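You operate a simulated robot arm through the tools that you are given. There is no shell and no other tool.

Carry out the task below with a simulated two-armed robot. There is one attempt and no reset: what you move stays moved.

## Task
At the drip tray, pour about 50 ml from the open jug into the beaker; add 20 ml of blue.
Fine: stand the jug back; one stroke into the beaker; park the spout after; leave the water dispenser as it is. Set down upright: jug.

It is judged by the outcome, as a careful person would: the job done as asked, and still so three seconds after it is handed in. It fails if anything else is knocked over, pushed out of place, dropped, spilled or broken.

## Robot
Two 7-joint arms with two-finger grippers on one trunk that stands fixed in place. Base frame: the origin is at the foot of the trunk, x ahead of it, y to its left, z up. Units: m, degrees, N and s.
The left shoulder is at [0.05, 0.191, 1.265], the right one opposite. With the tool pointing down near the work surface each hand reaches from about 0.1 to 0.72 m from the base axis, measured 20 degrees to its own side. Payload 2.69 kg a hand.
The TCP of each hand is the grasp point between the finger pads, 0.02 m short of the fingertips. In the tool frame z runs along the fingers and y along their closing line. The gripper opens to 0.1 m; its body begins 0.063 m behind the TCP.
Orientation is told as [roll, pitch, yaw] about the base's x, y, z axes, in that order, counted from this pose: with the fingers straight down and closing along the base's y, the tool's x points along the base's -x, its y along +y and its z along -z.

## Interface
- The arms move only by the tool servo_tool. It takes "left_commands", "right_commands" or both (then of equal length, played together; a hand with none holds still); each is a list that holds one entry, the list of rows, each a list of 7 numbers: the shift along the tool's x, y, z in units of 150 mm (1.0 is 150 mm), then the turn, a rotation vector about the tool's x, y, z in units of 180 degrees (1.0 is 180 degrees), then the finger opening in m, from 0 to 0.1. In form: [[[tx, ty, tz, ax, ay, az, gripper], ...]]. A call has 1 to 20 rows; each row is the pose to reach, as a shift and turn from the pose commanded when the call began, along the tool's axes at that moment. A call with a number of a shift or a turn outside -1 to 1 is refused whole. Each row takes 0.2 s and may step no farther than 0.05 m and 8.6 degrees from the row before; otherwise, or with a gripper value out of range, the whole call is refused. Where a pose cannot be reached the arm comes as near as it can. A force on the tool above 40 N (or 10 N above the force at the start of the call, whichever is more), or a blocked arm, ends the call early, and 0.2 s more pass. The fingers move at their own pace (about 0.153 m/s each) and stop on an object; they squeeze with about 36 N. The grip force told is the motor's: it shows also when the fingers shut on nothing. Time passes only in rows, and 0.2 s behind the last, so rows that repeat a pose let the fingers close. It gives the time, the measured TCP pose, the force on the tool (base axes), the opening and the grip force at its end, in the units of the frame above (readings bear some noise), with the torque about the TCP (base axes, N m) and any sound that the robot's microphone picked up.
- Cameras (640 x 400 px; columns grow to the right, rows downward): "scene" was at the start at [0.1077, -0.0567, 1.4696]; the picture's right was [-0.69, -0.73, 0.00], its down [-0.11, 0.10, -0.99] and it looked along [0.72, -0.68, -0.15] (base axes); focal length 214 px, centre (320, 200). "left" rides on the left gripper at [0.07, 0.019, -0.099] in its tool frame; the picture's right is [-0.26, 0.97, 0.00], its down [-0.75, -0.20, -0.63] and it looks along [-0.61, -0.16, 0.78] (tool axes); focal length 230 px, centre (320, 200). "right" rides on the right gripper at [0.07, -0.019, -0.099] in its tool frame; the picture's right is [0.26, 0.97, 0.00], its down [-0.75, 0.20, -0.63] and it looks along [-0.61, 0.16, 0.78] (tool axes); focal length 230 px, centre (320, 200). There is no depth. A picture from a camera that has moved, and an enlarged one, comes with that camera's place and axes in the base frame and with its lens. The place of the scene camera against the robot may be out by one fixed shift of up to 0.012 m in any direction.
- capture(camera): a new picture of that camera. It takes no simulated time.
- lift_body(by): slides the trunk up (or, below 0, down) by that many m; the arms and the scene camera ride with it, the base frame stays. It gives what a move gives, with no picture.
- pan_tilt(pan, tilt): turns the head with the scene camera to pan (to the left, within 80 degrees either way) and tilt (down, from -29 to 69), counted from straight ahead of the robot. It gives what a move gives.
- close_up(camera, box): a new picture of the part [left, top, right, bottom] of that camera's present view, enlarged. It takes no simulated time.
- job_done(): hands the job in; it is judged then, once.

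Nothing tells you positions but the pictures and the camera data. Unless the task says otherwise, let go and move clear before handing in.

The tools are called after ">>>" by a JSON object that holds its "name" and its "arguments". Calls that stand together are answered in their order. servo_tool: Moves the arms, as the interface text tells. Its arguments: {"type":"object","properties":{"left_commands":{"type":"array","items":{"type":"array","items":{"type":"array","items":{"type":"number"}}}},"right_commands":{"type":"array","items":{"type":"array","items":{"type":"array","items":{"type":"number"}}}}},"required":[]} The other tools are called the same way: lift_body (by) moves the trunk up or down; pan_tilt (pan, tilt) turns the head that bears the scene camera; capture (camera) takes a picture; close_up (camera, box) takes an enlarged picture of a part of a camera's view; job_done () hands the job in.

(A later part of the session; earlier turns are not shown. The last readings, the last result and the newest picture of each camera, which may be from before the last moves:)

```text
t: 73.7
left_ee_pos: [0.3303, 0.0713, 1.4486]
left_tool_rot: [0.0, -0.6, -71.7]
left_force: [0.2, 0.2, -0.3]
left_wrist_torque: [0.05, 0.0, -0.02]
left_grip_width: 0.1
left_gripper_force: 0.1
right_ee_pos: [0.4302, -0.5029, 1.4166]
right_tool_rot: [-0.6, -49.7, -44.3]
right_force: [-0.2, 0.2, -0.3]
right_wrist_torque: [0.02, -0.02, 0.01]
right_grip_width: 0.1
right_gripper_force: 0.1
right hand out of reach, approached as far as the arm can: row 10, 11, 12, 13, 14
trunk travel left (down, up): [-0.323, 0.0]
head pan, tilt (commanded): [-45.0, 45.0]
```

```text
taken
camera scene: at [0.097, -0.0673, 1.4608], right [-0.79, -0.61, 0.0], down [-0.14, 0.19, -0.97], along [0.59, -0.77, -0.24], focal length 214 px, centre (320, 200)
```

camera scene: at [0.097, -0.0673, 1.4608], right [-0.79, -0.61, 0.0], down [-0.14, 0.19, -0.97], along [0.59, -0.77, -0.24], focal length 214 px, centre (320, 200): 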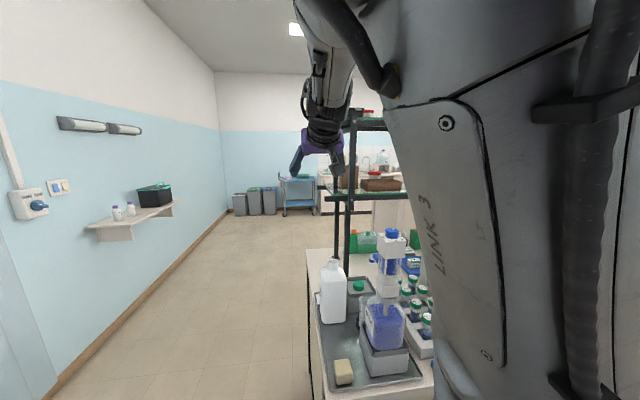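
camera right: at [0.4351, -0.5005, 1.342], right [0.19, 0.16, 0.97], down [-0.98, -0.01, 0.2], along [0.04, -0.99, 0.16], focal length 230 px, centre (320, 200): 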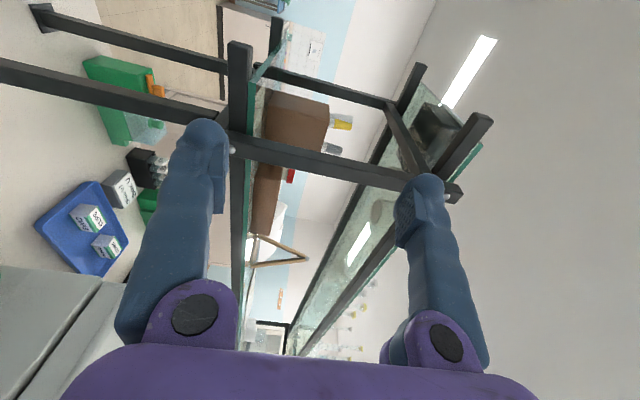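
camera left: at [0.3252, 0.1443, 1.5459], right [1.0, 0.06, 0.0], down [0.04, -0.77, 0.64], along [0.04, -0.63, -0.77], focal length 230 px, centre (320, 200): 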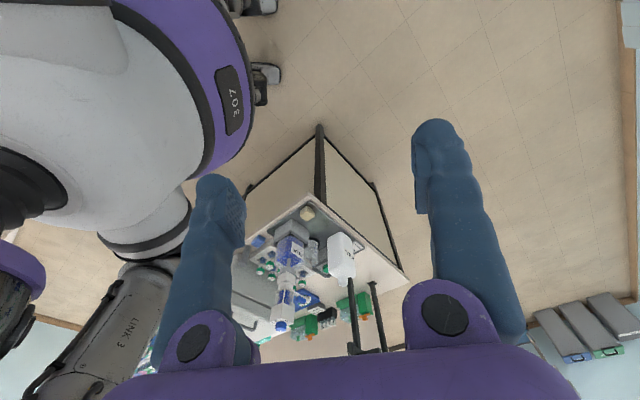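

The arm came back in an elbow-right posture that crowds the head. I'll return the tool to vertical and then turn it, which earlier brought the elbow back to the left side, all in the high clear space in front.

>>> {"name": "pan_tilt", "arguments": {"pan": -20, "tilt": 30}}

>>> {"name": "servo_tool", "arguments": {"right_commands": [[[0.051, 0.029, -0.032, 0, 0.0397, 0, 0.1], [0.103, 0.057, -0.063, 0, 0.0794, 0, 0.1], [0.154, 0.086, -0.095, 0, 0.119, 0, 0.1], [0.205, 0.114, -0.126, 0, 0.1587, 0, 0.1], [0.256, 0.143, -0.158, 0, 0.1984, 0, 0.1], [0.308, 0.171, -0.189, 0, 0.2381, 0, 0.1], [0.359, 0.2, -0.221, 0, 0.2778, 0, 0.1], [0.359, 0.2, -0.221, 0, 0.2778, 0, 0.1]]]}}

>>> {"name": "capture", "arguments": {"camera": "scene"}}

>>> {"name": "capture", "arguments": {"camera": "left"}}

```text
t: 74.6
left_ee_pos: [0.3292, 0.0721, 1.4486]
left_tool_rot: [0.1, -0.5, -71.6]
left_force: [-0.1, 0.8, 0.2]
left_wrist_torque: [0.01, -0.01, 0.01]
left_grip_width: 0.0996
left_gripper_force: 0.1
right_ee_pos: [0.4309, -0.5022, 1.4172]
right_tool_rot: [-0.5, -49.7, -44.4]
right_force: [-1.0, -0.7, -0.2]
right_wrist_torque: [-0.03, -0.03, 0.0]
right_grip_width: 0.1
right_gripper_force: 0.1
trunk travel left (down, up): [-0.323, 0.0]
head pan, tilt (commanded): [-20.0, 30.0]
```

```text
t: 76.4
left_ee_pos: [0.3291, 0.0715, 1.4484]
left_tool_rot: [0.1, -0.5, -71.7]
left_force: [-0.4, -0.4, -0.3]
left_wrist_torque: [-0.02, 0.0, 0.0]
left_grip_width: 0.0999
left_gripper_force: 0.0
right_ee_pos: [0.4088, -0.4386, 1.401]
right_tool_rot: [-0.3, 0.0, -44.7]
right_force: [-0.7, -0.4, -0.6]
right_wrist_torque: [0.05, -0.01, 0.02]
right_grip_width: 0.1
right_gripper_force: 0.1
trunk travel left (down, up): [-0.323, 0.0]
head pan, tilt (commanded): [-20.0, 30.0]
```

```text
taken
camera scene: at [0.1249, -0.0237, 1.4348], right [-0.34, -0.94, 0.0], down [-0.47, 0.17, -0.87], along [0.81, -0.3, -0.5], focal length 214 px, centre (320, 200)
```

scene: 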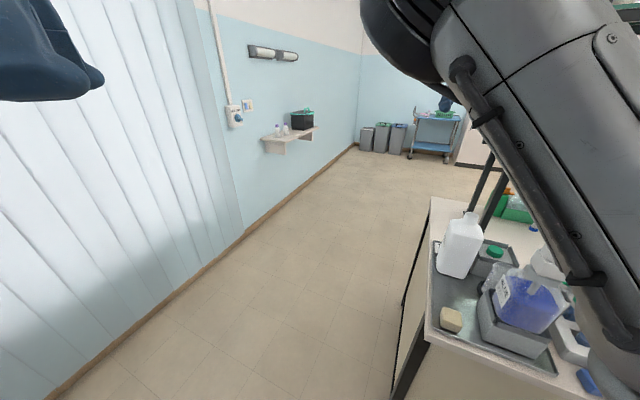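

```text
taken
camera left: at [0.3248, 0.1448, 1.5459], right [1.0, 0.06, 0.0], down [0.04, -0.77, 0.64], along [0.04, -0.64, -0.77], focal length 230 px, centre (320, 200)
```

left: 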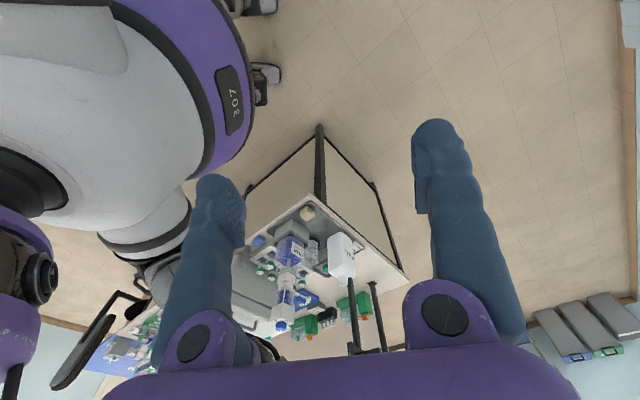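

Head view is now clear and shows the tray. The right hand is vertical at (0.409, -0.439, 1.401), left of and short of everything. I'll lower the trunk in two steps.

>>> {"name": "lift_body", "arguments": {"by": -0.15}}

>>> {"name": "capture", "arguments": {"camera": "scene"}}

>>> {"name": "capture", "arguments": {"camera": "left"}}

```text
t: 78.2
left_ee_pos: [0.3293, 0.0726, 1.2992]
left_tool_rot: [0.1, -0.5, -71.7]
left_force: [0.2, -0.2, 0.1]
left_wrist_torque: [0.0, 0.0, 0.01]
left_grip_width: 0.1001
left_gripper_force: 0.0
right_ee_pos: [0.409, -0.4384, 1.2506]
right_tool_rot: [-0.2, 0.0, -44.7]
right_force: [0.4, -0.4, -0.5]
right_wrist_torque: [0.01, 0.02, 0.01]
right_grip_width: 0.1001
right_gripper_force: 0.0
trunk travel left (down, up): [-0.173, 0.15]
head pan, tilt (commanded): [-20.0, 30.0]
```

```text
taken
camera scene: at [0.1252, -0.0239, 1.2847], right [-0.34, -0.94, 0.0], down [-0.47, 0.17, -0.87], along [0.81, -0.3, -0.5], focal length 214 px, centre (320, 200)
```

scene: 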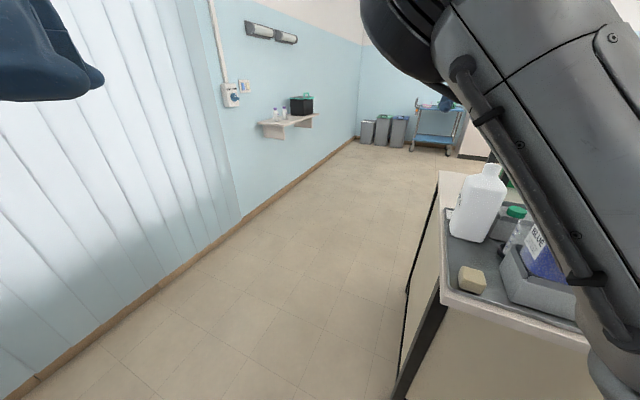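

```text
taken
camera left: at [0.3252, 0.1445, 1.3959], right [1.0, 0.06, 0.0], down [0.04, -0.77, 0.64], along [0.04, -0.63, -0.77], focal length 230 px, centre (320, 200)
```

left: 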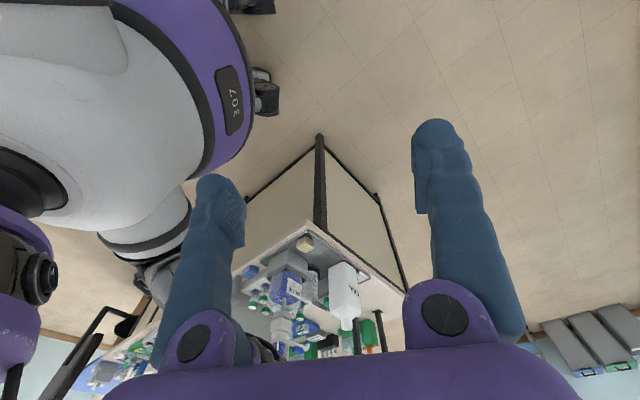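

Fine so far. Second step down.

>>> {"name": "lift_body", "arguments": {"by": -0.15}}

>>> {"name": "capture", "arguments": {"camera": "scene"}}

>>> {"name": "capture", "arguments": {"camera": "right"}}

```text
t: 79.9
left_ee_pos: [0.3301, 0.0712, 1.1481]
left_tool_rot: [0.0, -0.6, -71.7]
left_force: [0.9, 0.1, -0.1]
left_wrist_torque: [-0.01, 0.0, 0.01]
left_grip_width: 0.1002
left_gripper_force: 0.0
right_ee_pos: [0.4083, -0.4403, 1.1009]
right_tool_rot: [-0.2, -0.1, -44.7]
right_force: [0.2, -1.2, 0.1]
right_wrist_torque: [0.01, 0.01, 0.0]
right_grip_width: 0.0999
right_gripper_force: 0.0
trunk travel left (down, up): [-0.023, 0.3]
head pan, tilt (commanded): [-20.0, 30.0]
```

```text
taken
camera scene: at [0.1253, -0.0239, 1.1347], right [-0.34, -0.94, 0.0], down [-0.47, 0.17, -0.87], along [0.81, -0.3, -0.5], focal length 214 px, centre (320, 200)
```

scene: 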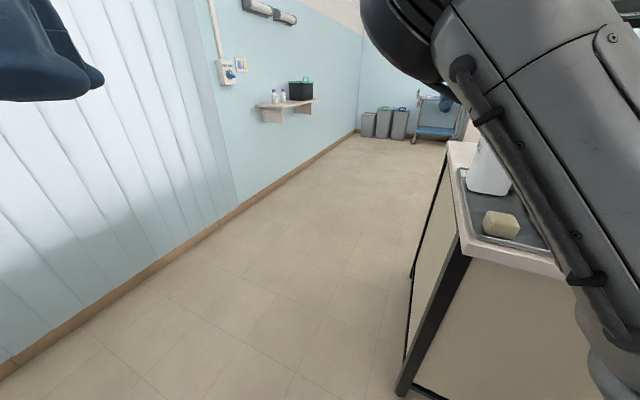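

```text
taken
camera right: at [0.3467, -0.4032, 1.1992], right [0.5, 0.87, 0.0], down [0.68, -0.38, 0.63], along [0.55, -0.31, -0.78], focal length 230 px, centre (320, 200)
```

right: 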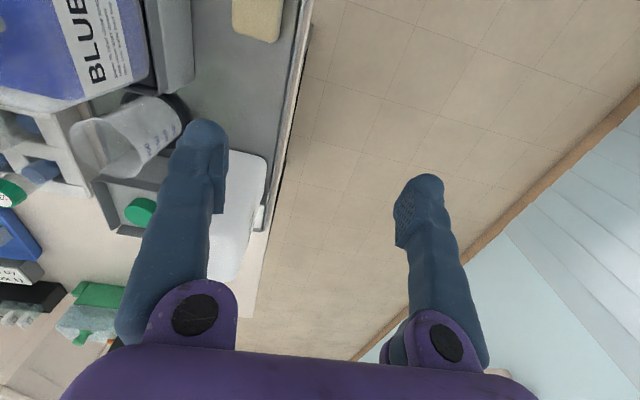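

Trunk is now 0.30 m lower. I'll pitch the hand to 40° below horizontal at a standoff in front of the jug.

>>> {"name": "servo_tool", "arguments": {"right_commands": [[[-0.048, -0.035, 0.0, 0, -0.0397, 0, 0.1], [-0.095, -0.071, 0.02, 0, -0.0794, 0, 0.1], [-0.143, -0.106, 0.04, 0, -0.119, 0, 0.1], [-0.19, -0.141, 0.06, 0, -0.1587, 0, 0.1], [-0.238, -0.176, 0.08, 0, -0.1984, 0, 0.1], [-0.286, -0.212, 0.1, 0, -0.2381, 0, 0.1], [-0.333, -0.247, 0.133, 0, -0.2778, 0, 0.1], [-0.333, -0.247, 0.133, 0, -0.2778, 0, 0.1]]]}}

>>> {"name": "capture", "arguments": {"camera": "scene"}}

>>> {"name": "capture", "arguments": {"camera": "right"}}

>>> {"name": "capture", "arguments": {"camera": "left"}}

```text
t: 81.7
left_ee_pos: [0.3301, 0.0726, 1.1474]
left_tool_rot: [0.2, -0.5, -71.7]
left_force: [0.0, -0.2, 0.3]
left_wrist_torque: [0.01, 0.0, 0.03]
left_grip_width: 0.1002
left_gripper_force: 0.1
right_ee_pos: [0.4177, -0.5008, 1.0797]
right_tool_rot: [-0.3, -50.2, -44.5]
right_force: [-0.1, -0.5, -0.2]
right_wrist_torque: [-0.03, -0.01, 0.01]
right_grip_width: 0.1002
right_gripper_force: 0.0
trunk travel left (down, up): [-0.023, 0.3]
head pan, tilt (commanded): [-20.0, 30.0]
```

```text
taken
camera scene: at [0.1253, -0.0239, 1.1347], right [-0.34, -0.94, 0.0], down [-0.47, 0.17, -0.87], along [0.81, -0.3, -0.5], focal length 214 px, centre (320, 200)
```

scene: 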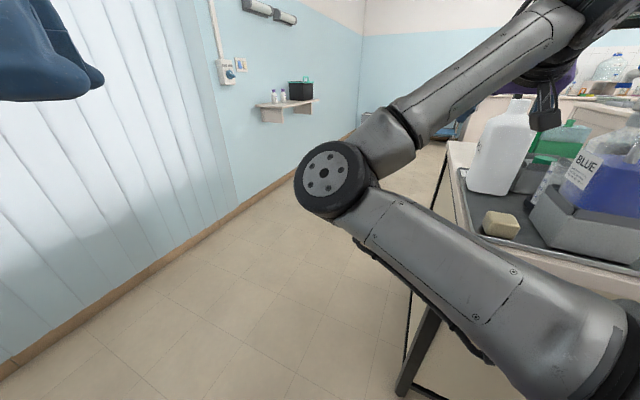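

```text
taken
camera right: at [0.3189, -0.4289, 1.0909], right [0.56, 0.8, -0.2], down [0.14, 0.15, 0.98], along [0.81, -0.58, -0.03], focal length 230 px, centre (320, 200)
```

right: 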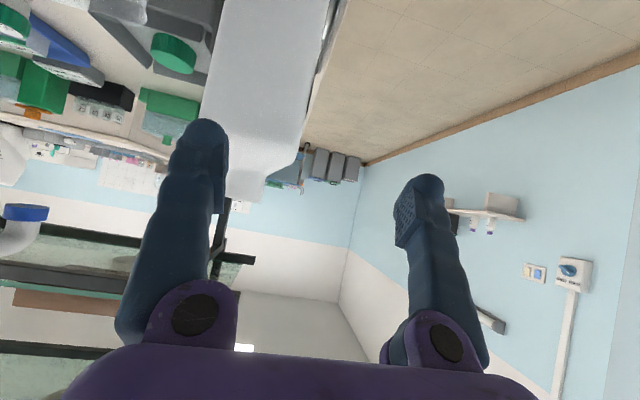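

```text
taken
camera left: at [0.3253, 0.1445, 1.2458], right [1.0, 0.06, 0.0], down [0.04, -0.77, 0.64], along [0.04, -0.63, -0.77], focal length 230 px, centre (320, 200)
```

left: 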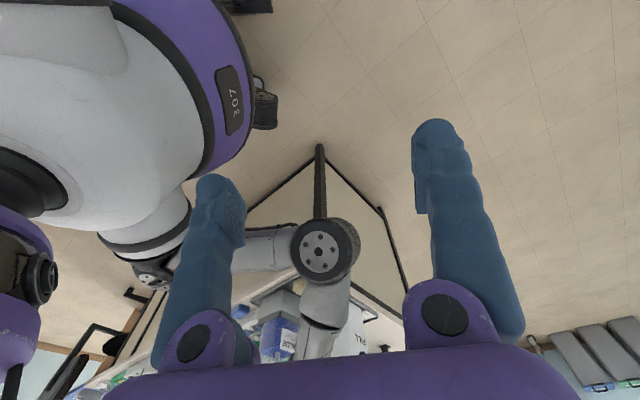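

The φ=40° pose is reached exactly with the elbow safely left, and the head now sees jug, beaker and bottle. I'll line up with the jug's centre (R≈0.112) at standoff and check the alignment by camera.

>>> {"name": "servo_tool", "arguments": {"right_commands": [[[0.05, -0.12, 0.028, 0, 0, 0, 0.1], [0.1, -0.24, 0.056, 0, 0, 0, 0.1], [0.147, -0.353, 0.084, 0, 0, 0, 0.1], [0.147, -0.353, 0.084, 0, 0, 0, 0.1]]]}}

>>> {"name": "capture", "arguments": {"camera": "right"}}

>>> {"name": "close_up", "arguments": {"camera": "scene", "box": [440, 60, 640, 260]}}

```text
t: 82.7
left_ee_pos: [0.3298, 0.0734, 1.1484]
left_tool_rot: [0.0, -0.5, -71.8]
left_force: [0.5, -0.4, -0.7]
left_wrist_torque: [0.01, 0.0, -0.01]
left_grip_width: 0.0999
left_gripper_force: 0.0
right_ee_pos: [0.3785, -0.5352, 1.0543]
right_tool_rot: [-0.2, -50.1, -44.6]
right_force: [-0.1, -0.4, 0.1]
right_wrist_torque: [0.0, 0.04, 0.01]
right_grip_width: 0.1001
right_gripper_force: 0.1
trunk travel left (down, up): [-0.023, 0.3]
head pan, tilt (commanded): [-20.0, 30.0]
```

```text
taken
camera right: at [0.2796, -0.4634, 1.0654], right [0.56, 0.8, -0.2], down [0.14, 0.14, 0.98], along [0.81, -0.58, -0.03], focal length 230 px, centre (320, 200)
```

right: 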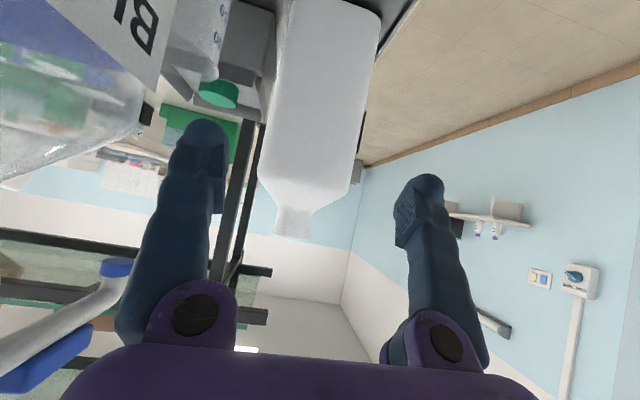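

```text
2.00 times, centred on (540, 160) of scene
camera zoom: at [0.1254, -0.024, 1.1347], right [-0.34, -0.94, 0.0], down [-0.47, 0.17, -0.87], along [0.81, -0.3, -0.5], focal length 429 px, centre (-120, 280)
```

zoom: 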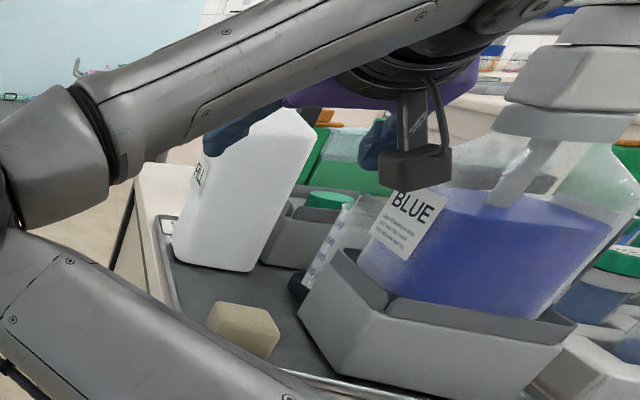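

Alignment is within ~1.5 mm of the jug's centre line, and both fingers straddle it above the beaker rim level. Approaching along the tool axis, half way first.

>>> {"name": "servo_tool", "arguments": {"right_commands": [[[0, -0.003, 0.12, 0, 0, 0, 0.1], [0, -0.006, 0.24, 0, 0, 0, 0.1], [0, -0.01, 0.36, 0, 0, 0, 0.1], [0, -0.01, 0.48, 0, 0, 0, 0.1], [0, -0.01, 0.48, 0, 0, 0, 0.1]]]}}

>>> {"name": "capture", "arguments": {"camera": "right"}}

>>> {"name": "close_up", "arguments": {"camera": "scene", "box": [440, 60, 640, 260]}}

```text
t: 83.9
left_ee_pos: [0.3291, 0.0712, 1.1486]
left_tool_rot: [0.1, -0.5, -71.8]
left_force: [-0.1, -0.3, 0.2]
left_wrist_torque: [0.02, 0.03, -0.01]
left_grip_width: 0.1002
left_gripper_force: 0.1
right_ee_pos: [0.4164, -0.5751, 1.0085]
right_tool_rot: [-0.4, -50.0, -44.5]
right_force: [-1.3, 0.1, 0.5]
right_wrist_torque: [0.02, 0.01, 0.03]
right_grip_width: 0.1
right_gripper_force: 0.1
trunk travel left (down, up): [-0.023, 0.3]
head pan, tilt (commanded): [-20.0, 30.0]
```

```text
taken
camera right: at [0.3181, -0.5043, 1.0187], right [0.56, 0.8, -0.2], down [0.14, 0.14, 0.98], along [0.81, -0.58, -0.03], focal length 230 px, centre (320, 200)
```

right: 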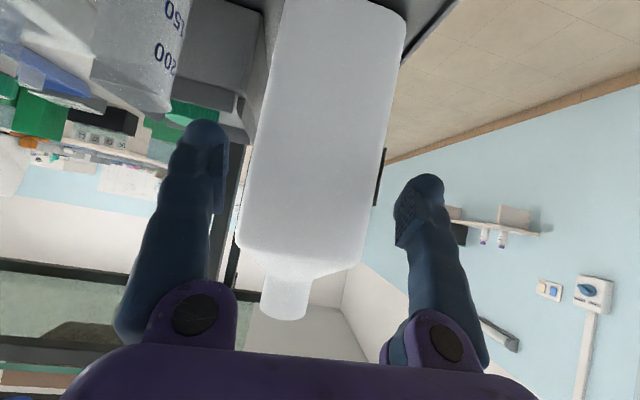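

```text
2.00 times, centred on (540, 160) of scene
camera zoom: at [0.1254, -0.024, 1.1347], right [-0.34, -0.94, 0.0], down [-0.47, 0.17, -0.87], along [0.81, -0.3, -0.5], focal length 429 px, centre (-120, 280)
```

zoom: 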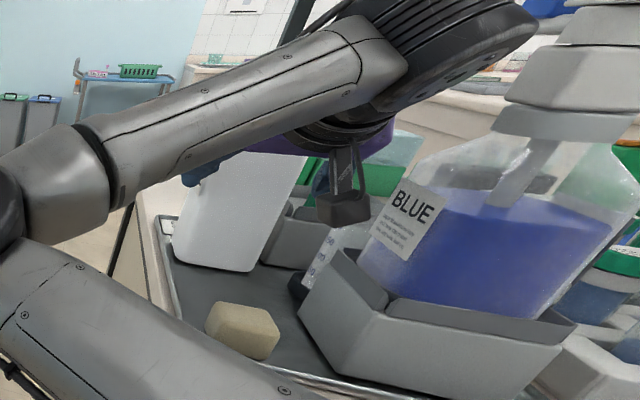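

>>> {"name": "close_up", "arguments": {"camera": "right", "box": [180, 80, 460, 260]}}

```text
2.22 times, centred on (320, 170) of right
camera zoom: at [0.3181, -0.5043, 1.0187], right [0.56, 0.8, -0.2], down [0.14, 0.14, 0.98], along [0.81, -0.58, -0.03], focal length 511 px, centre (320, 267)
```

zoom: 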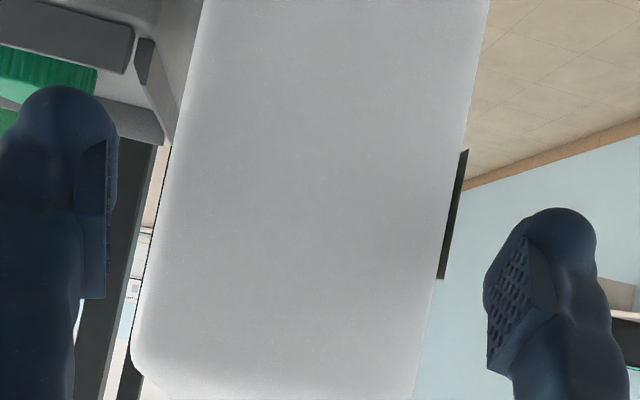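

The jug is 80 mm wide and centred within ~1.4 mm of the hand. Advancing the rest of the way.

>>> {"name": "servo_tool", "arguments": {"right_commands": [[[0, -0.009, 0.1, 0, 0, 0, 0.1], [0, -0.009, 0.2, 0, 0, 0, 0.1], [0, -0.009, 0.3, 0, 0, 0, 0.1], [0, -0.009, 0.4, 0, 0, 0, 0.1], [0, -0.009, 0.4, 0, 0, 0, 0.1]]]}}

>>> {"name": "capture", "arguments": {"camera": "right"}}

>>> {"name": "close_up", "arguments": {"camera": "scene", "box": [440, 60, 640, 260]}}

```text
t: 85.1
left_ee_pos: [0.3285, 0.0733, 1.1496]
left_tool_rot: [0.1, -0.8, -71.7]
left_force: [0.9, 0.5, 0.0]
left_wrist_torque: [0.03, 0.0, 0.0]
left_grip_width: 0.1001
left_gripper_force: 0.0
right_ee_pos: [0.4498, -0.6077, 0.9693]
right_tool_rot: [-0.4, -50.1, -44.4]
right_force: [0.8, 6.5, 1.7]
right_wrist_torque: [-0.06, 0.08, -0.13]
right_grip_width: 0.0973
right_gripper_force: 0.1
trunk travel left (down, up): [-0.023, 0.3]
head pan, tilt (commanded): [-20.0, 30.0]
```

```text
taken
camera right: at [0.3506, -0.536, 0.9804], right [0.56, 0.8, -0.2], down [0.14, 0.15, 0.98], along [0.82, -0.58, -0.03], focal length 230 px, centre (320, 200)
```

right: 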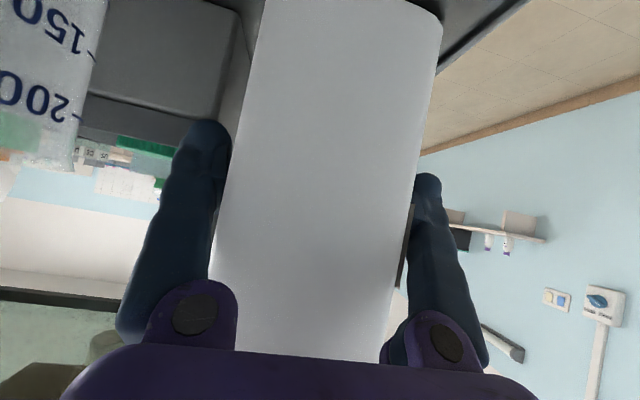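

```text
2.00 times, centred on (540, 160) of scene
camera zoom: at [0.1254, -0.0233, 1.1347], right [-0.34, -0.94, 0.0], down [-0.47, 0.17, -0.87], along [0.81, -0.3, -0.5], focal length 429 px, centre (-120, 280)
```

zoom: 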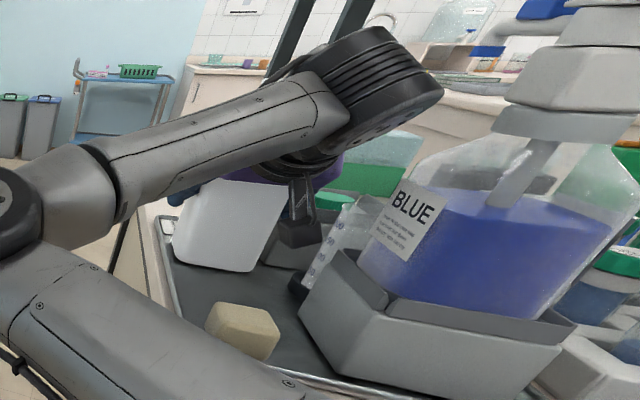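

There is a 6.5 N side force and the fingers were pushed in slightly: the right finger's outer side is brushing the grey caddy beside the jug. Closing the fingers onto the jug moves it away from the caddy, so I'll close gently now.

>>> {"name": "servo_tool", "arguments": {"right_commands": [[[0, 0, 0, 0, 0, 0, 0.09], [0, 0, 0, 0, 0, 0, 0.086], [0, 0, 0, 0, 0, 0, 0.083], [0, 0, 0, 0, 0, 0, 0.083]]]}}

>>> {"name": "capture", "arguments": {"camera": "right"}}

```text
t: 86.1
left_ee_pos: [0.3286, 0.0717, 1.1485]
left_tool_rot: [0.2, -0.5, -71.8]
left_force: [0.2, 0.2, 0.2]
left_wrist_torque: [0.02, 0.01, 0.01]
left_grip_width: 0.1001
left_gripper_force: 0.1
right_ee_pos: [0.4499, -0.6091, 0.9709]
right_tool_rot: [-0.3, -50.1, -44.7]
right_force: [-0.3, -1.5, 3.2]
right_wrist_torque: [-0.13, -0.01, -0.09]
right_grip_width: 0.0888
right_gripper_force: 35.7
trunk travel left (down, up): [-0.023, 0.3]
head pan, tilt (commanded): [-20.0, 30.0]
```

```text
taken
camera right: at [0.3498, -0.5369, 0.9802], right [0.56, 0.8, -0.2], down [0.14, 0.15, 0.98], along [0.81, -0.58, -0.03], focal length 230 px, centre (320, 200)
```

right: 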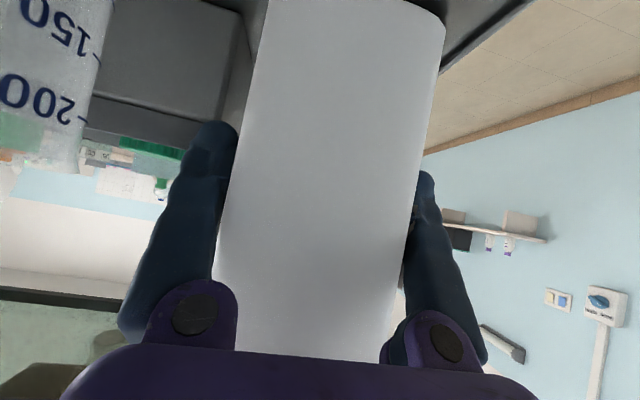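

Jug is gripped at 89 mm with 36 N. Lifting 3 cm straight up and reading the weight.

>>> {"name": "servo_tool", "arguments": {"right_commands": [[[-0.038, 0, -0.032, 0, 0, 0, 0.08], [-0.077, 0, -0.065, 0, 0, 0, 0.08], [-0.115, 0, -0.097, 0, 0, 0, 0.08], [-0.153, 0, -0.129, 0, 0, 0, 0.08], [-0.153, 0, -0.129, 0, 0, 0, 0.08], [-0.153, 0, -0.129, 0, 0, 0, 0.08]]]}}

>>> {"name": "capture", "arguments": {"camera": "right"}}

>>> {"name": "close_up", "arguments": {"camera": "scene", "box": [440, 60, 640, 260]}}

```text
t: 87.5
left_ee_pos: [0.3294, 0.0717, 1.1483]
left_tool_rot: [0.1, -0.6, -71.7]
left_force: [0.4, 0.6, 0.1]
left_wrist_torque: [0.0, -0.02, 0.01]
left_grip_width: 0.1002
left_gripper_force: 0.1
right_ee_pos: [0.4484, -0.6109, 1.0012]
right_tool_rot: [-0.3, -50.1, -44.5]
right_force: [-0.7, 0.2, -4.5]
right_wrist_torque: [0.02, 0.08, 0.0]
right_grip_width: 0.0889
right_gripper_force: 35.7
trunk travel left (down, up): [-0.023, 0.3]
head pan, tilt (commanded): [-20.0, 30.0]
```

```text
taken
camera right: at [0.3491, -0.5372, 1.0109], right [0.56, 0.8, -0.2], down [0.14, 0.14, 0.98], along [0.81, -0.58, -0.03], focal length 230 px, centre (320, 200)
```

right: 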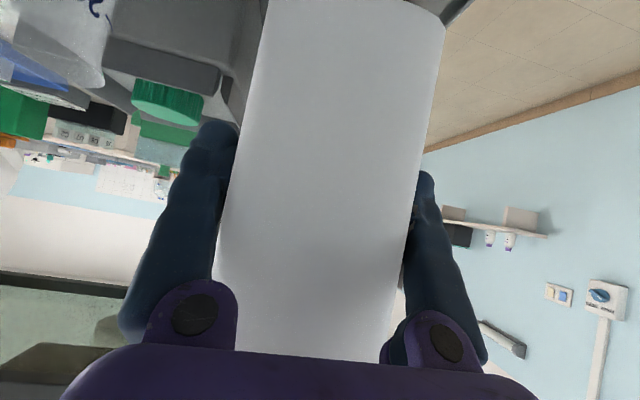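

```text
2.00 times, centred on (540, 160) of scene
camera zoom: at [0.1257, -0.0244, 1.1346], right [-0.34, -0.94, 0.0], down [-0.47, 0.17, -0.87], along [0.81, -0.3, -0.5], focal length 429 px, centre (-120, 280)
```

zoom: 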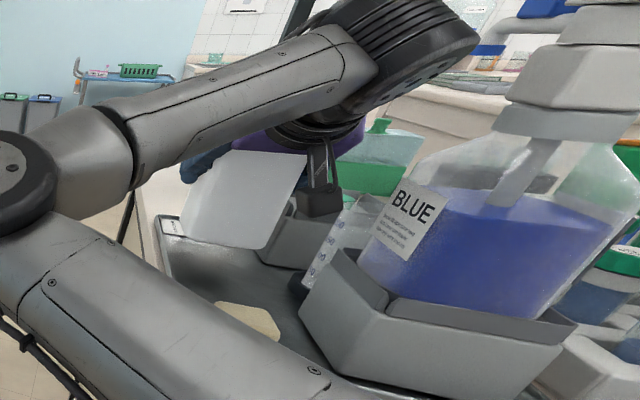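

The jug is up, upright and steady, weighing about 4.5 N (so roughly a third to half a litre of water). I'll raise it to z≈1.06 and shift slightly away from the caddy.

>>> {"name": "servo_tool", "arguments": {"right_commands": [[[-0.1, 0.01, -0.03, 0, 0, 0, 0.08], [-0.2, 0.03, -0.05, 0, 0, 0, 0.08], [-0.3, 0.05, -0.05, 0, 0, 0, 0.08], [-0.4, 0.08, -0.04, 0, 0, 0, 0.08], [-0.491, 0.109, -0.037, 0, 0, 0, 0.08], [-0.491, 0.109, -0.037, 0, 0, 0, 0.08]]]}}

>>> {"name": "close_up", "arguments": {"camera": "scene", "box": [400, 40, 640, 240]}}

>>> {"name": "capture", "arguments": {"camera": "right"}}

```text
t: 88.9
left_ee_pos: [0.3303, 0.0708, 1.1487]
left_tool_rot: [0.1, -0.4, -71.7]
left_force: [0.0, 0.2, -0.5]
left_wrist_torque: [-0.02, 0.02, 0.01]
left_grip_width: 0.1001
left_gripper_force: 0.1
right_ee_pos: [0.49, -0.6271, 1.0605]
right_tool_rot: [-0.3, -50.0, -44.6]
right_force: [-0.8, -0.5, -4.9]
right_wrist_torque: [0.05, 0.08, -0.03]
right_grip_width: 0.089
right_gripper_force: 36.1
trunk travel left (down, up): [-0.023, 0.3]
head pan, tilt (commanded): [-20.0, 30.0]
```

```text
2.00 times, centred on (520, 140) of scene
camera zoom: at [0.1257, -0.0244, 1.1346], right [-0.34, -0.94, 0.0], down [-0.47, 0.17, -0.87], along [0.81, -0.3, -0.5], focal length 429 px, centre (-80, 320)
```

zoom: 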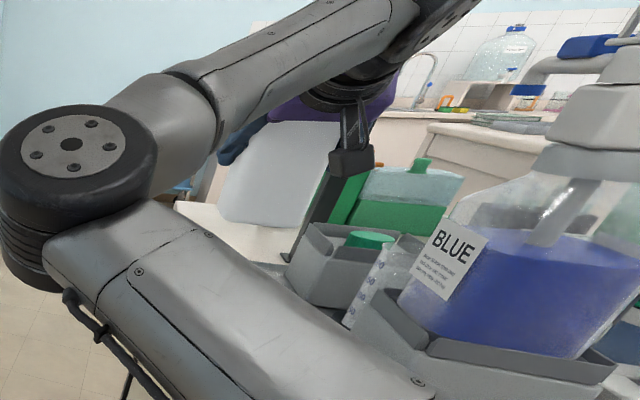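

```text
taken
camera right: at [0.3916, -0.5561, 1.0712], right [0.56, 0.8, -0.2], down [0.14, 0.14, 0.98], along [0.81, -0.58, -0.03], focal length 230 px, centre (320, 200)
```

right: 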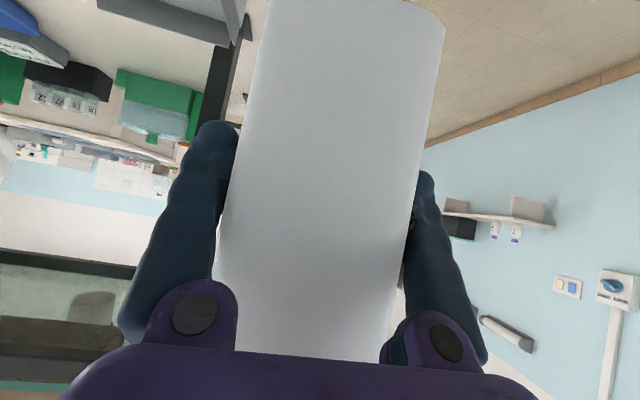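

Jug is steady. Now the first part of the pour motion: tilt 40° with a 25° yaw, off to the side (mouth still well away from the spout).

>>> {"name": "servo_tool", "arguments": {"right_commands": [[[-0.031, 0.002, 0.003, -0.0064, -0.0081, 0.0422, 0.08], [-0.062, 0.003, 0.005, -0.0129, -0.0162, 0.0844, 0.08], [-0.094, 0.005, 0.008, -0.0193, -0.0243, 0.1266, 0.08], [-0.125, 0.007, 0.01, -0.0257, -0.0323, 0.1687, 0.08], [-0.156, 0.008, 0.013, -0.0322, -0.0404, 0.2109, 0.08], [-0.187, 0.01, 0.015, -0.0386, -0.0485, 0.2531, 0.08], [-0.187, 0.01, 0.015, -0.0386, -0.0485, 0.2531, 0.08]]]}}

>>> {"name": "capture", "arguments": {"camera": "scene"}}

>>> {"name": "capture", "arguments": {"camera": "right"}}

```text
t: 90.5
left_ee_pos: [0.3299, 0.0727, 1.1479]
left_tool_rot: [0.1, -0.5, -71.6]
left_force: [-0.9, -1.1, -0.7]
left_wrist_torque: [-0.03, -0.02, -0.02]
left_grip_width: 0.1001
left_gripper_force: 0.1
right_ee_pos: [0.5067, -0.6395, 1.0799]
right_tool_rot: [52.4, -36.0, -107.2]
right_force: [0.6, 0.5, -5.1]
right_wrist_torque: [0.01, 0.11, 0.01]
right_grip_width: 0.0888
right_gripper_force: 36.0
trunk travel left (down, up): [-0.023, 0.3]
head pan, tilt (commanded): [-20.0, 30.0]
```

```text
taken
camera scene: at [0.1259, -0.0245, 1.1345], right [-0.34, -0.94, 0.0], down [-0.47, 0.17, -0.87], along [0.81, -0.3, -0.5], focal length 214 px, centre (320, 200)
```

scene: 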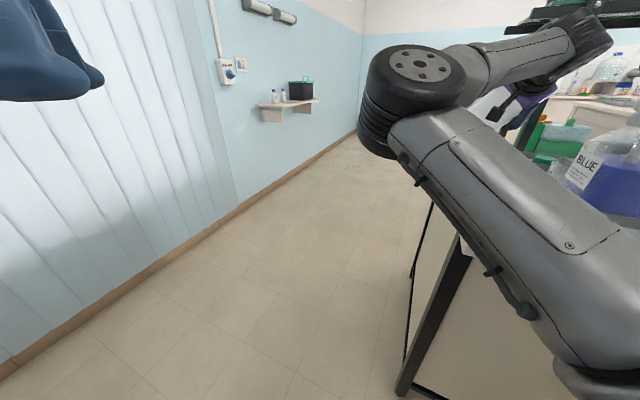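

```text
taken
camera right: at [0.4447, -0.5344, 1.076], right [0.76, 0.46, 0.47], down [-0.45, -0.16, 0.88], along [0.48, -0.87, 0.08], focal length 230 px, centre (320, 200)
```

right: 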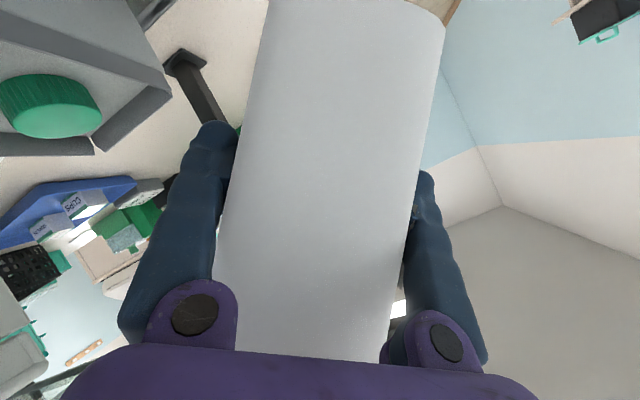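

Tracking is exact. I'll pan the head to watch the beaker and jug mouth during the pour.

>>> {"name": "pan_tilt", "arguments": {"pan": -50, "tilt": 18}}

>>> {"name": "capture", "arguments": {"camera": "scene"}}

```text
t: 91.5
left_ee_pos: [0.3289, 0.0711, 1.1478]
left_tool_rot: [0.1, -0.5, -71.8]
left_force: [0.7, 0.6, 0.5]
left_wrist_torque: [-0.01, 0.02, -0.02]
left_grip_width: 0.1002
left_gripper_force: 0.0
right_ee_pos: [0.5062, -0.6396, 1.0815]
right_tool_rot: [52.4, -36.0, -107.0]
right_force: [-0.2, -0.2, -4.7]
right_wrist_torque: [0.01, 0.08, 0.02]
right_grip_width: 0.0889
right_gripper_force: 36.0
trunk travel left (down, up): [-0.023, 0.3]
head pan, tilt (commanded): [-50.0, 18.0]
```

```text
taken
camera scene: at [0.1008, -0.0649, 1.1539], right [-0.77, -0.64, 0.0], down [-0.2, 0.24, -0.95], along [0.61, -0.73, -0.31], focal length 214 px, centre (320, 200)
```

scene: 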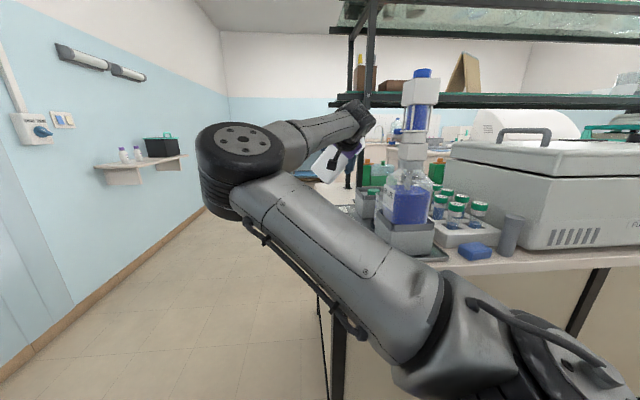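

>>> {"name": "close_up", "arguments": {"camera": "scene", "box": [290, 100, 450, 260]}}

>>> {"name": "close_up", "arguments": {"camera": "scene", "box": [345, 160, 405, 230]}}

```text
2.50 times, centred on (370, 180) of scene
camera zoom: at [0.1008, -0.0649, 1.1539], right [-0.77, -0.64, 0.0], down [-0.2, 0.24, -0.95], along [0.61, -0.73, -0.31], focal length 536 px, centre (195, 250)
```

zoom: 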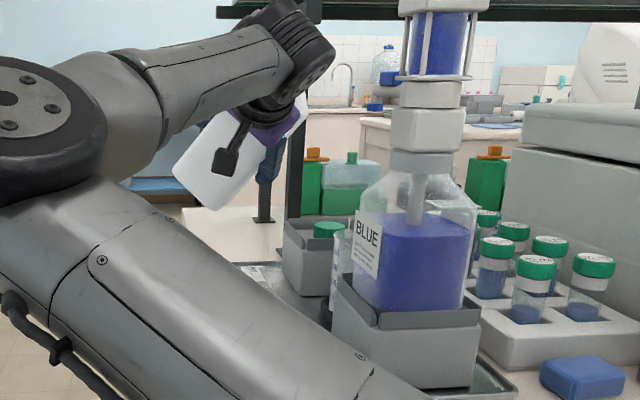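

```text
5.71 times, centred on (375, 195) of scene
camera zoom: at [0.1008, -0.0649, 1.1539], right [-0.77, -0.64, 0.0], down [-0.2, 0.24, -0.95], along [0.61, -0.73, -0.31], focal length 1226 px, centre (6, 229)
```

zoom: 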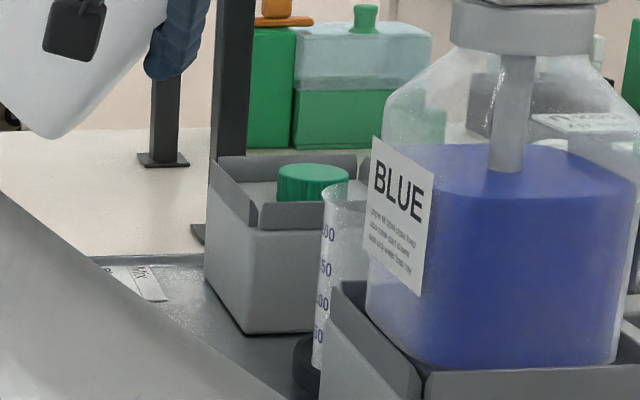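

I have a fine view: jug tilted in the hand, beaker with its graduations visible beside the blue bottle. Continue tilting to ~62° with yaw -85°, still clear of the spout and not yet at pouring angle.

>>> {"name": "servo_tool", "arguments": {"right_commands": [[[0, 0.009, 0.029, -0.0095, -0.0163, 0.0318, 0.08], [0, 0.018, 0.058, -0.0189, -0.0326, 0.0635, 0.08], [0, 0.028, 0.087, -0.0284, -0.0489, 0.0953, 0.08], [0, 0.037, 0.116, -0.0378, -0.0652, 0.127, 0.08], [0, 0.037, 0.116, -0.0378, -0.0652, 0.127, 0.08]]]}}

>>> {"name": "capture", "arguments": {"camera": "scene"}}

>>> {"name": "close_up", "arguments": {"camera": "scene", "box": [290, 100, 450, 260]}}

>>> {"name": "capture", "arguments": {"camera": "right"}}

```text
t: 92.7
left_ee_pos: [0.3308, 0.0709, 1.1479]
left_tool_rot: [0.1, -0.4, -71.7]
left_force: [-0.1, 0.1, 0.6]
left_wrist_torque: [-0.04, 0.0, 0.0]
left_grip_width: 0.1002
left_gripper_force: 0.1
right_ee_pos: [0.5206, -0.6486, 1.0739]
right_tool_rot: [71.3, -21.2, -131.2]
right_force: [0.4, 0.5, -4.4]
right_wrist_torque: [0.05, 0.09, -0.01]
right_grip_width: 0.0888
right_gripper_force: 35.8
trunk travel left (down, up): [-0.023, 0.3]
head pan, tilt (commanded): [-50.0, 18.0]
```

```text
taken
camera scene: at [0.1007, -0.0649, 1.1539], right [-0.77, -0.64, 0.0], down [-0.2, 0.24, -0.95], along [0.61, -0.73, -0.31], focal length 214 px, centre (320, 200)
```

scene: 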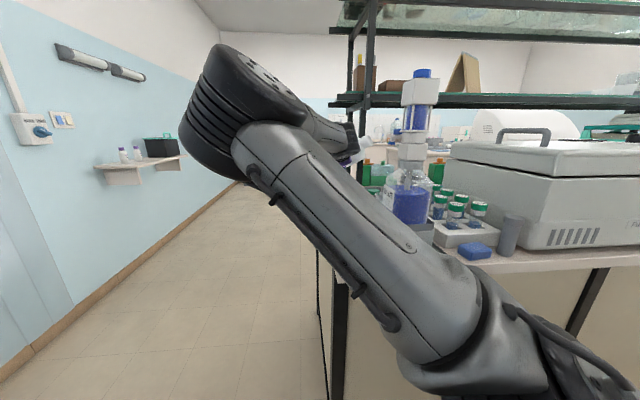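

```text
2.50 times, centred on (370, 180) of scene
camera zoom: at [0.1007, -0.0649, 1.1539], right [-0.77, -0.64, 0.0], down [-0.2, 0.24, -0.95], along [0.61, -0.73, -0.31], focal length 536 px, centre (195, 250)
```

zoom: 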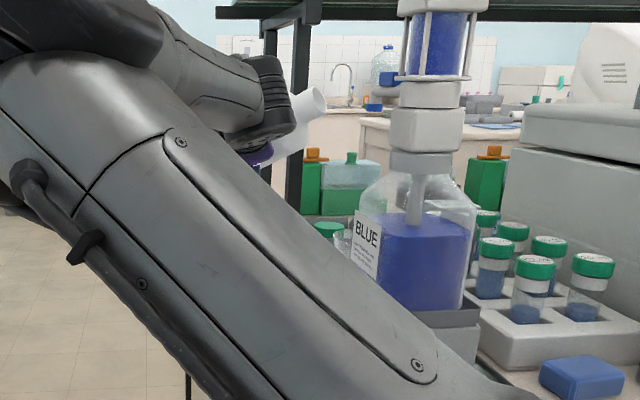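

```text
taken
camera right: at [0.4925, -0.5299, 1.0628], right [0.61, 0.22, 0.76], down [-0.77, -0.07, 0.64], along [0.2, -0.97, 0.13], focal length 230 px, centre (320, 200)
```

right: 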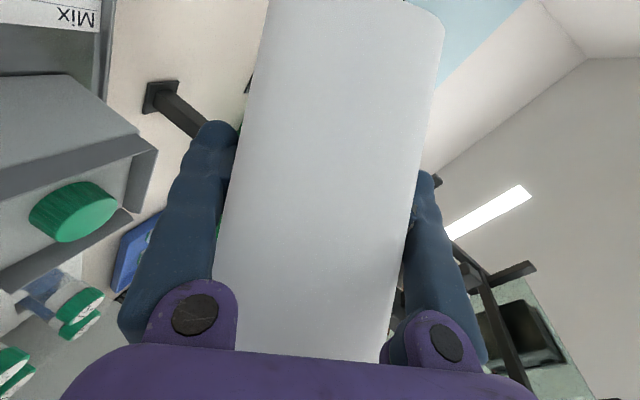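

Tracking is still exact and the mouth is visible. I'll lower the trunk 2 cm for more reach margin, then check.

>>> {"name": "lift_body", "arguments": {"by": -0.022}}

>>> {"name": "close_up", "arguments": {"camera": "scene", "box": [290, 90, 450, 250]}}

```text
t: 93.4
left_ee_pos: [0.329, 0.0721, 1.1267]
left_tool_rot: [0.1, -0.5, -71.6]
left_force: [0.7, 1.0, 0.5]
left_wrist_torque: [0.01, 0.0, 0.0]
left_grip_width: 0.0999
left_gripper_force: 0.2
right_ee_pos: [0.5206, -0.6467, 1.0529]
right_tool_rot: [71.1, -21.2, -131.3]
right_force: [0.6, -0.1, -4.2]
right_wrist_torque: [0.07, 0.09, -0.01]
right_grip_width: 0.0886
right_gripper_force: 36.3
trunk travel left (down, up): [-0.001, 0.322]
head pan, tilt (commanded): [-50.0, 18.0]
```

```text
2.50 times, centred on (370, 170) of scene
camera zoom: at [0.1005, -0.0649, 1.1319], right [-0.77, -0.64, 0.0], down [-0.2, 0.24, -0.95], along [0.61, -0.73, -0.31], focal length 536 px, centre (195, 275)
```

zoom: 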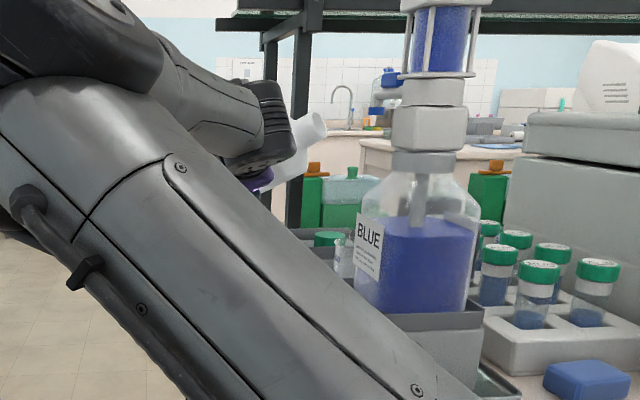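

Now tilt to 74° and yaw to -95°, moving the mouth toward (but not yet over) the beaker.

>>> {"name": "servo_tool", "arguments": {"right_commands": [[[-0.019, -0.037, -0.026, -0.0089, -0.0172, 0.0215, 0.08], [-0.039, -0.074, -0.053, -0.0179, -0.0344, 0.0429, 0.08], [-0.058, -0.111, -0.079, -0.0268, -0.0516, 0.0644, 0.08], [-0.058, -0.111, -0.079, -0.0268, -0.0516, 0.0644, 0.08]]]}}

>>> {"name": "close_up", "arguments": {"camera": "scene", "box": [290, 90, 450, 250]}}

>>> {"name": "capture", "arguments": {"camera": "right"}}

```text
t: 94.4
left_ee_pos: [0.3291, 0.0716, 1.1269]
left_tool_rot: [0.1, -0.5, -71.6]
left_force: [0.1, -0.2, 0.7]
left_wrist_torque: [0.01, 0.0, 0.01]
left_grip_width: 0.1001
left_gripper_force: 0.2
right_ee_pos: [0.4999, -0.6472, 1.0441]
right_tool_rot: [79.5, -12.3, -143.7]
right_force: [0.9, 0.3, -4.7]
right_wrist_torque: [0.05, 0.07, -0.05]
right_grip_width: 0.0888
right_gripper_force: 35.5
trunk travel left (down, up): [-0.001, 0.322]
head pan, tilt (commanded): [-50.0, 18.0]
```

```text
2.50 times, centred on (370, 170) of scene
camera zoom: at [0.1007, -0.0649, 1.1319], right [-0.77, -0.64, 0.0], down [-0.2, 0.24, -0.95], along [0.61, -0.73, -0.31], focal length 536 px, centre (195, 275)
```

zoom: 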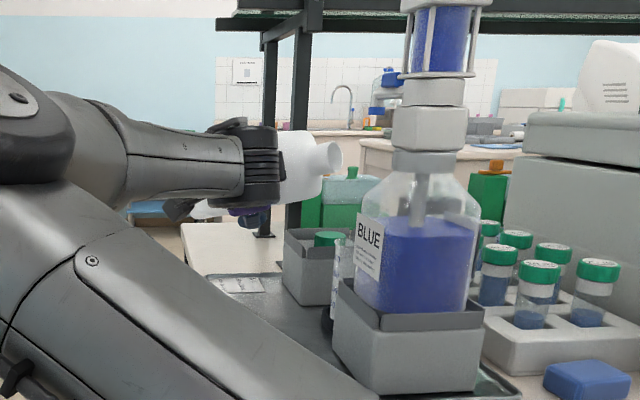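

```text
taken
camera right: at [0.495, -0.5259, 1.0289], right [0.47, 0.13, 0.87], down [-0.88, 0.07, 0.46], along [-0.01, -0.99, 0.15], focal length 230 px, centre (320, 200)
```

right: 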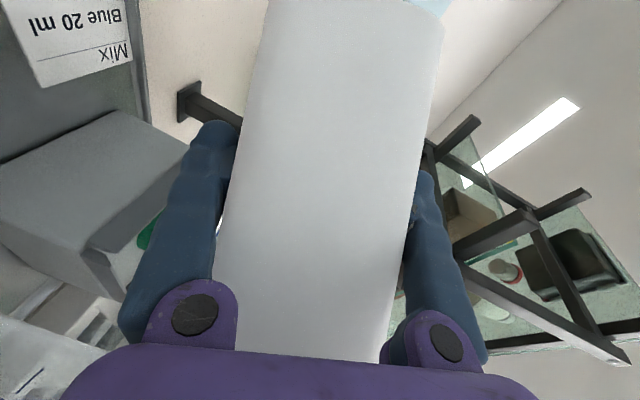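

The card reads "Mix – Blue 20 ml", consistent with the dial setting. Now I'll slide the mouth over the beaker at this tilt (not yet pouring) and check the alignment.

>>> {"name": "servo_tool", "arguments": {"right_commands": [[[-0.062, -0.032, -0.048, 0, 0, 0, 0.08], [-0.125, -0.063, -0.097, 0, 0, 0, 0.08], [-0.187, -0.095, -0.145, 0, 0, 0, 0.08], [-0.187, -0.095, -0.145, 0, 0, 0, 0.08]]]}}

>>> {"name": "close_up", "arguments": {"camera": "scene", "box": [330, 110, 410, 220]}}

>>> {"name": "capture", "arguments": {"camera": "scene"}}

>>> {"name": "capture", "arguments": {"camera": "left"}}

```text
t: 95.4
left_ee_pos: [0.3293, 0.0713, 1.1264]
left_tool_rot: [0.1, -0.5, -71.7]
left_force: [-0.1, -0.5, 0.2]
left_wrist_torque: [-0.02, -0.02, -0.02]
left_grip_width: 0.1
left_gripper_force: 0.1
right_ee_pos: [0.4619, -0.6464, 1.0414]
right_tool_rot: [79.6, -12.3, -143.5]
right_force: [0.0, 0.1, -4.0]
right_wrist_torque: [0.05, 0.04, 0.0]
right_grip_width: 0.0884
right_gripper_force: 36.4
trunk travel left (down, up): [-0.001, 0.322]
head pan, tilt (commanded): [-50.0, 18.0]
```

```text
3.64 times, centred on (370, 165) of scene
camera zoom: at [0.1006, -0.0649, 1.1319], right [-0.77, -0.64, 0.0], down [-0.2, 0.24, -0.95], along [0.61, -0.73, -0.31], focal length 780 px, centre (138, 327)
```

zoom: 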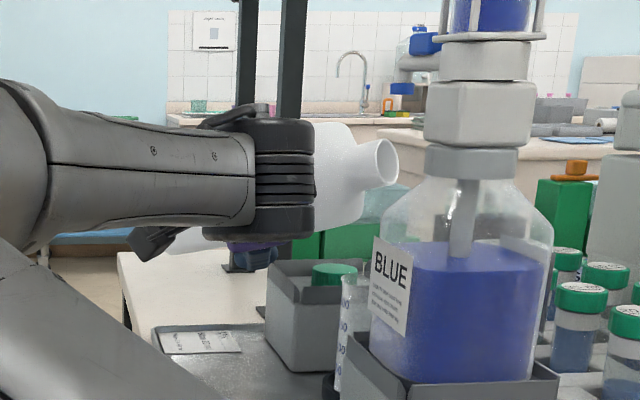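

```text
taken
camera scene: at [0.1006, -0.0649, 1.1319], right [-0.77, -0.64, 0.0], down [-0.2, 0.24, -0.95], along [0.61, -0.73, -0.31], focal length 214 px, centre (320, 200)
```

scene: 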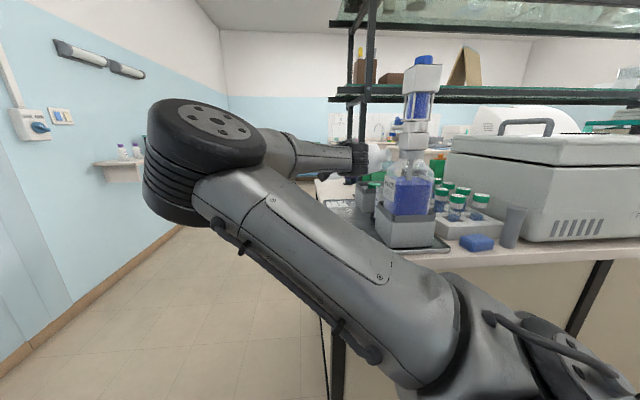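

```text
taken
camera left: at [0.3256, 0.144, 1.2238], right [1.0, 0.06, 0.0], down [0.04, -0.77, 0.64], along [0.04, -0.63, -0.77], focal length 230 px, centre (320, 200)
```

left: 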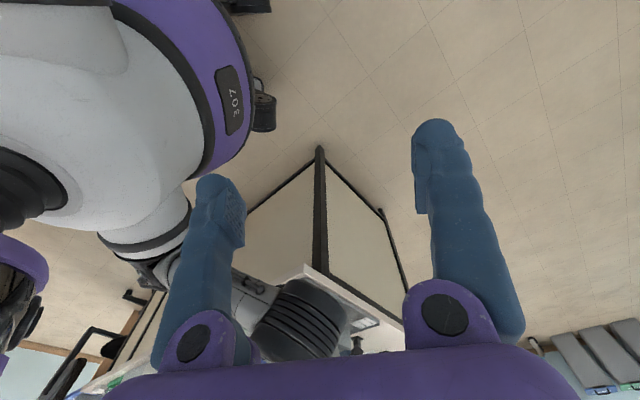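

The mouth lines up with the beaker in the head view and by computation the lip is at about (0.343, -0.647), ~1 cm short of the beaker's centre. I'll lower slightly and begin tilting in small steps, watching the beaker and weight.

>>> {"name": "servo_tool", "arguments": {"right_commands": [[[0.025, -0.012, 0.018, -0.007, 0, 0.0085, 0.08], [0.051, -0.024, 0.036, -0.0143, 0, 0.017, 0.08], [0.051, -0.024, 0.036, -0.0143, 0, 0.017, 0.08], [0.051, -0.024, 0.036, -0.0143, 0, 0.017, 0.08]]]}}

>>> {"name": "close_up", "arguments": {"camera": "scene", "box": [340, 125, 400, 215]}}

```text
t: 96.4
left_ee_pos: [0.3288, 0.0723, 1.126]
left_tool_rot: [0.1, -0.6, -71.7]
left_force: [0.4, 1.0, -0.7]
left_wrist_torque: [0.02, -0.02, -0.02]
left_grip_width: 0.1
left_gripper_force: 0.1
right_ee_pos: [0.4714, -0.6445, 1.0353]
right_tool_rot: [82.2, -9.3, -144.1]
right_force: [0.1, 0.2, -3.8]
right_wrist_torque: [0.08, 0.05, 0.03]
right_grip_width: 0.0887
right_gripper_force: 35.6
trunk travel left (down, up): [-0.001, 0.322]
head pan, tilt (commanded): [-50.0, 18.0]
```

```text
4.44 times, centred on (370, 170) of scene
camera zoom: at [0.1007, -0.0649, 1.1319], right [-0.77, -0.64, 0.0], down [-0.2, 0.24, -0.95], along [0.61, -0.73, -0.31], focal length 953 px, centre (98, 333)
```

zoom: 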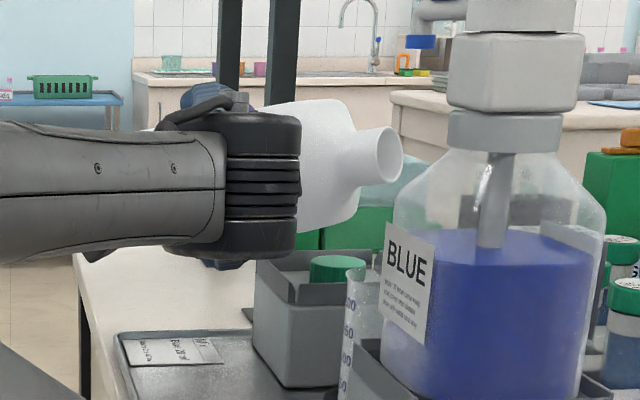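

No flow yet at 78°. Tilting a further 3°.

>>> {"name": "servo_tool", "arguments": {"right_commands": [[[0, 0, 0, -0.0054, 0, 0.0064, 0.08], [0, 0, 0, -0.0107, 0, 0.0128, 0.08], [0, 0, 0, -0.0107, 0, 0.0128, 0.08], [0, 0, 0, -0.0107, 0, 0.0128, 0.08]]]}}

>>> {"name": "close_up", "arguments": {"camera": "scene", "box": [340, 125, 400, 215]}}

```text
t: 97.4
left_ee_pos: [0.3289, 0.0714, 1.1253]
left_tool_rot: [0.1, -0.6, -71.7]
left_force: [0.1, 0.1, 0.2]
left_wrist_torque: [-0.03, 0.0, 0.01]
left_grip_width: 0.1001
left_gripper_force: 0.1
right_ee_pos: [0.4697, -0.646, 1.0358]
right_tool_rot: [84.2, -7.0, -144.5]
right_force: [-0.1, -0.7, -4.6]
right_wrist_torque: [0.07, -0.01, 0.03]
right_grip_width: 0.0885
right_gripper_force: 35.5
trunk travel left (down, up): [-0.001, 0.322]
head pan, tilt (commanded): [-50.0, 18.0]
```

```text
4.44 times, centred on (370, 170) of scene
camera zoom: at [0.1007, -0.0649, 1.1319], right [-0.77, -0.64, 0.0], down [-0.2, 0.24, -0.95], along [0.61, -0.73, -0.31], focal length 953 px, centre (98, 333)
```

zoom: 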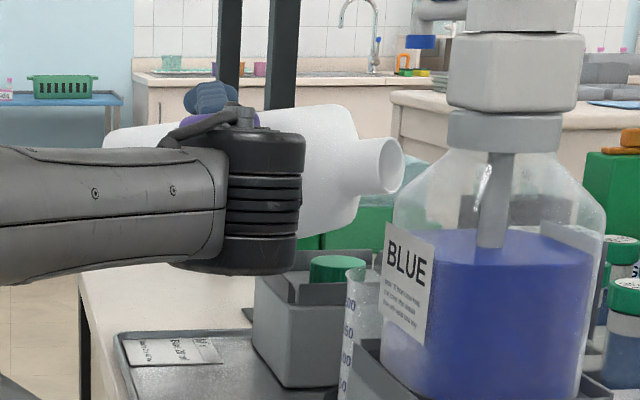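

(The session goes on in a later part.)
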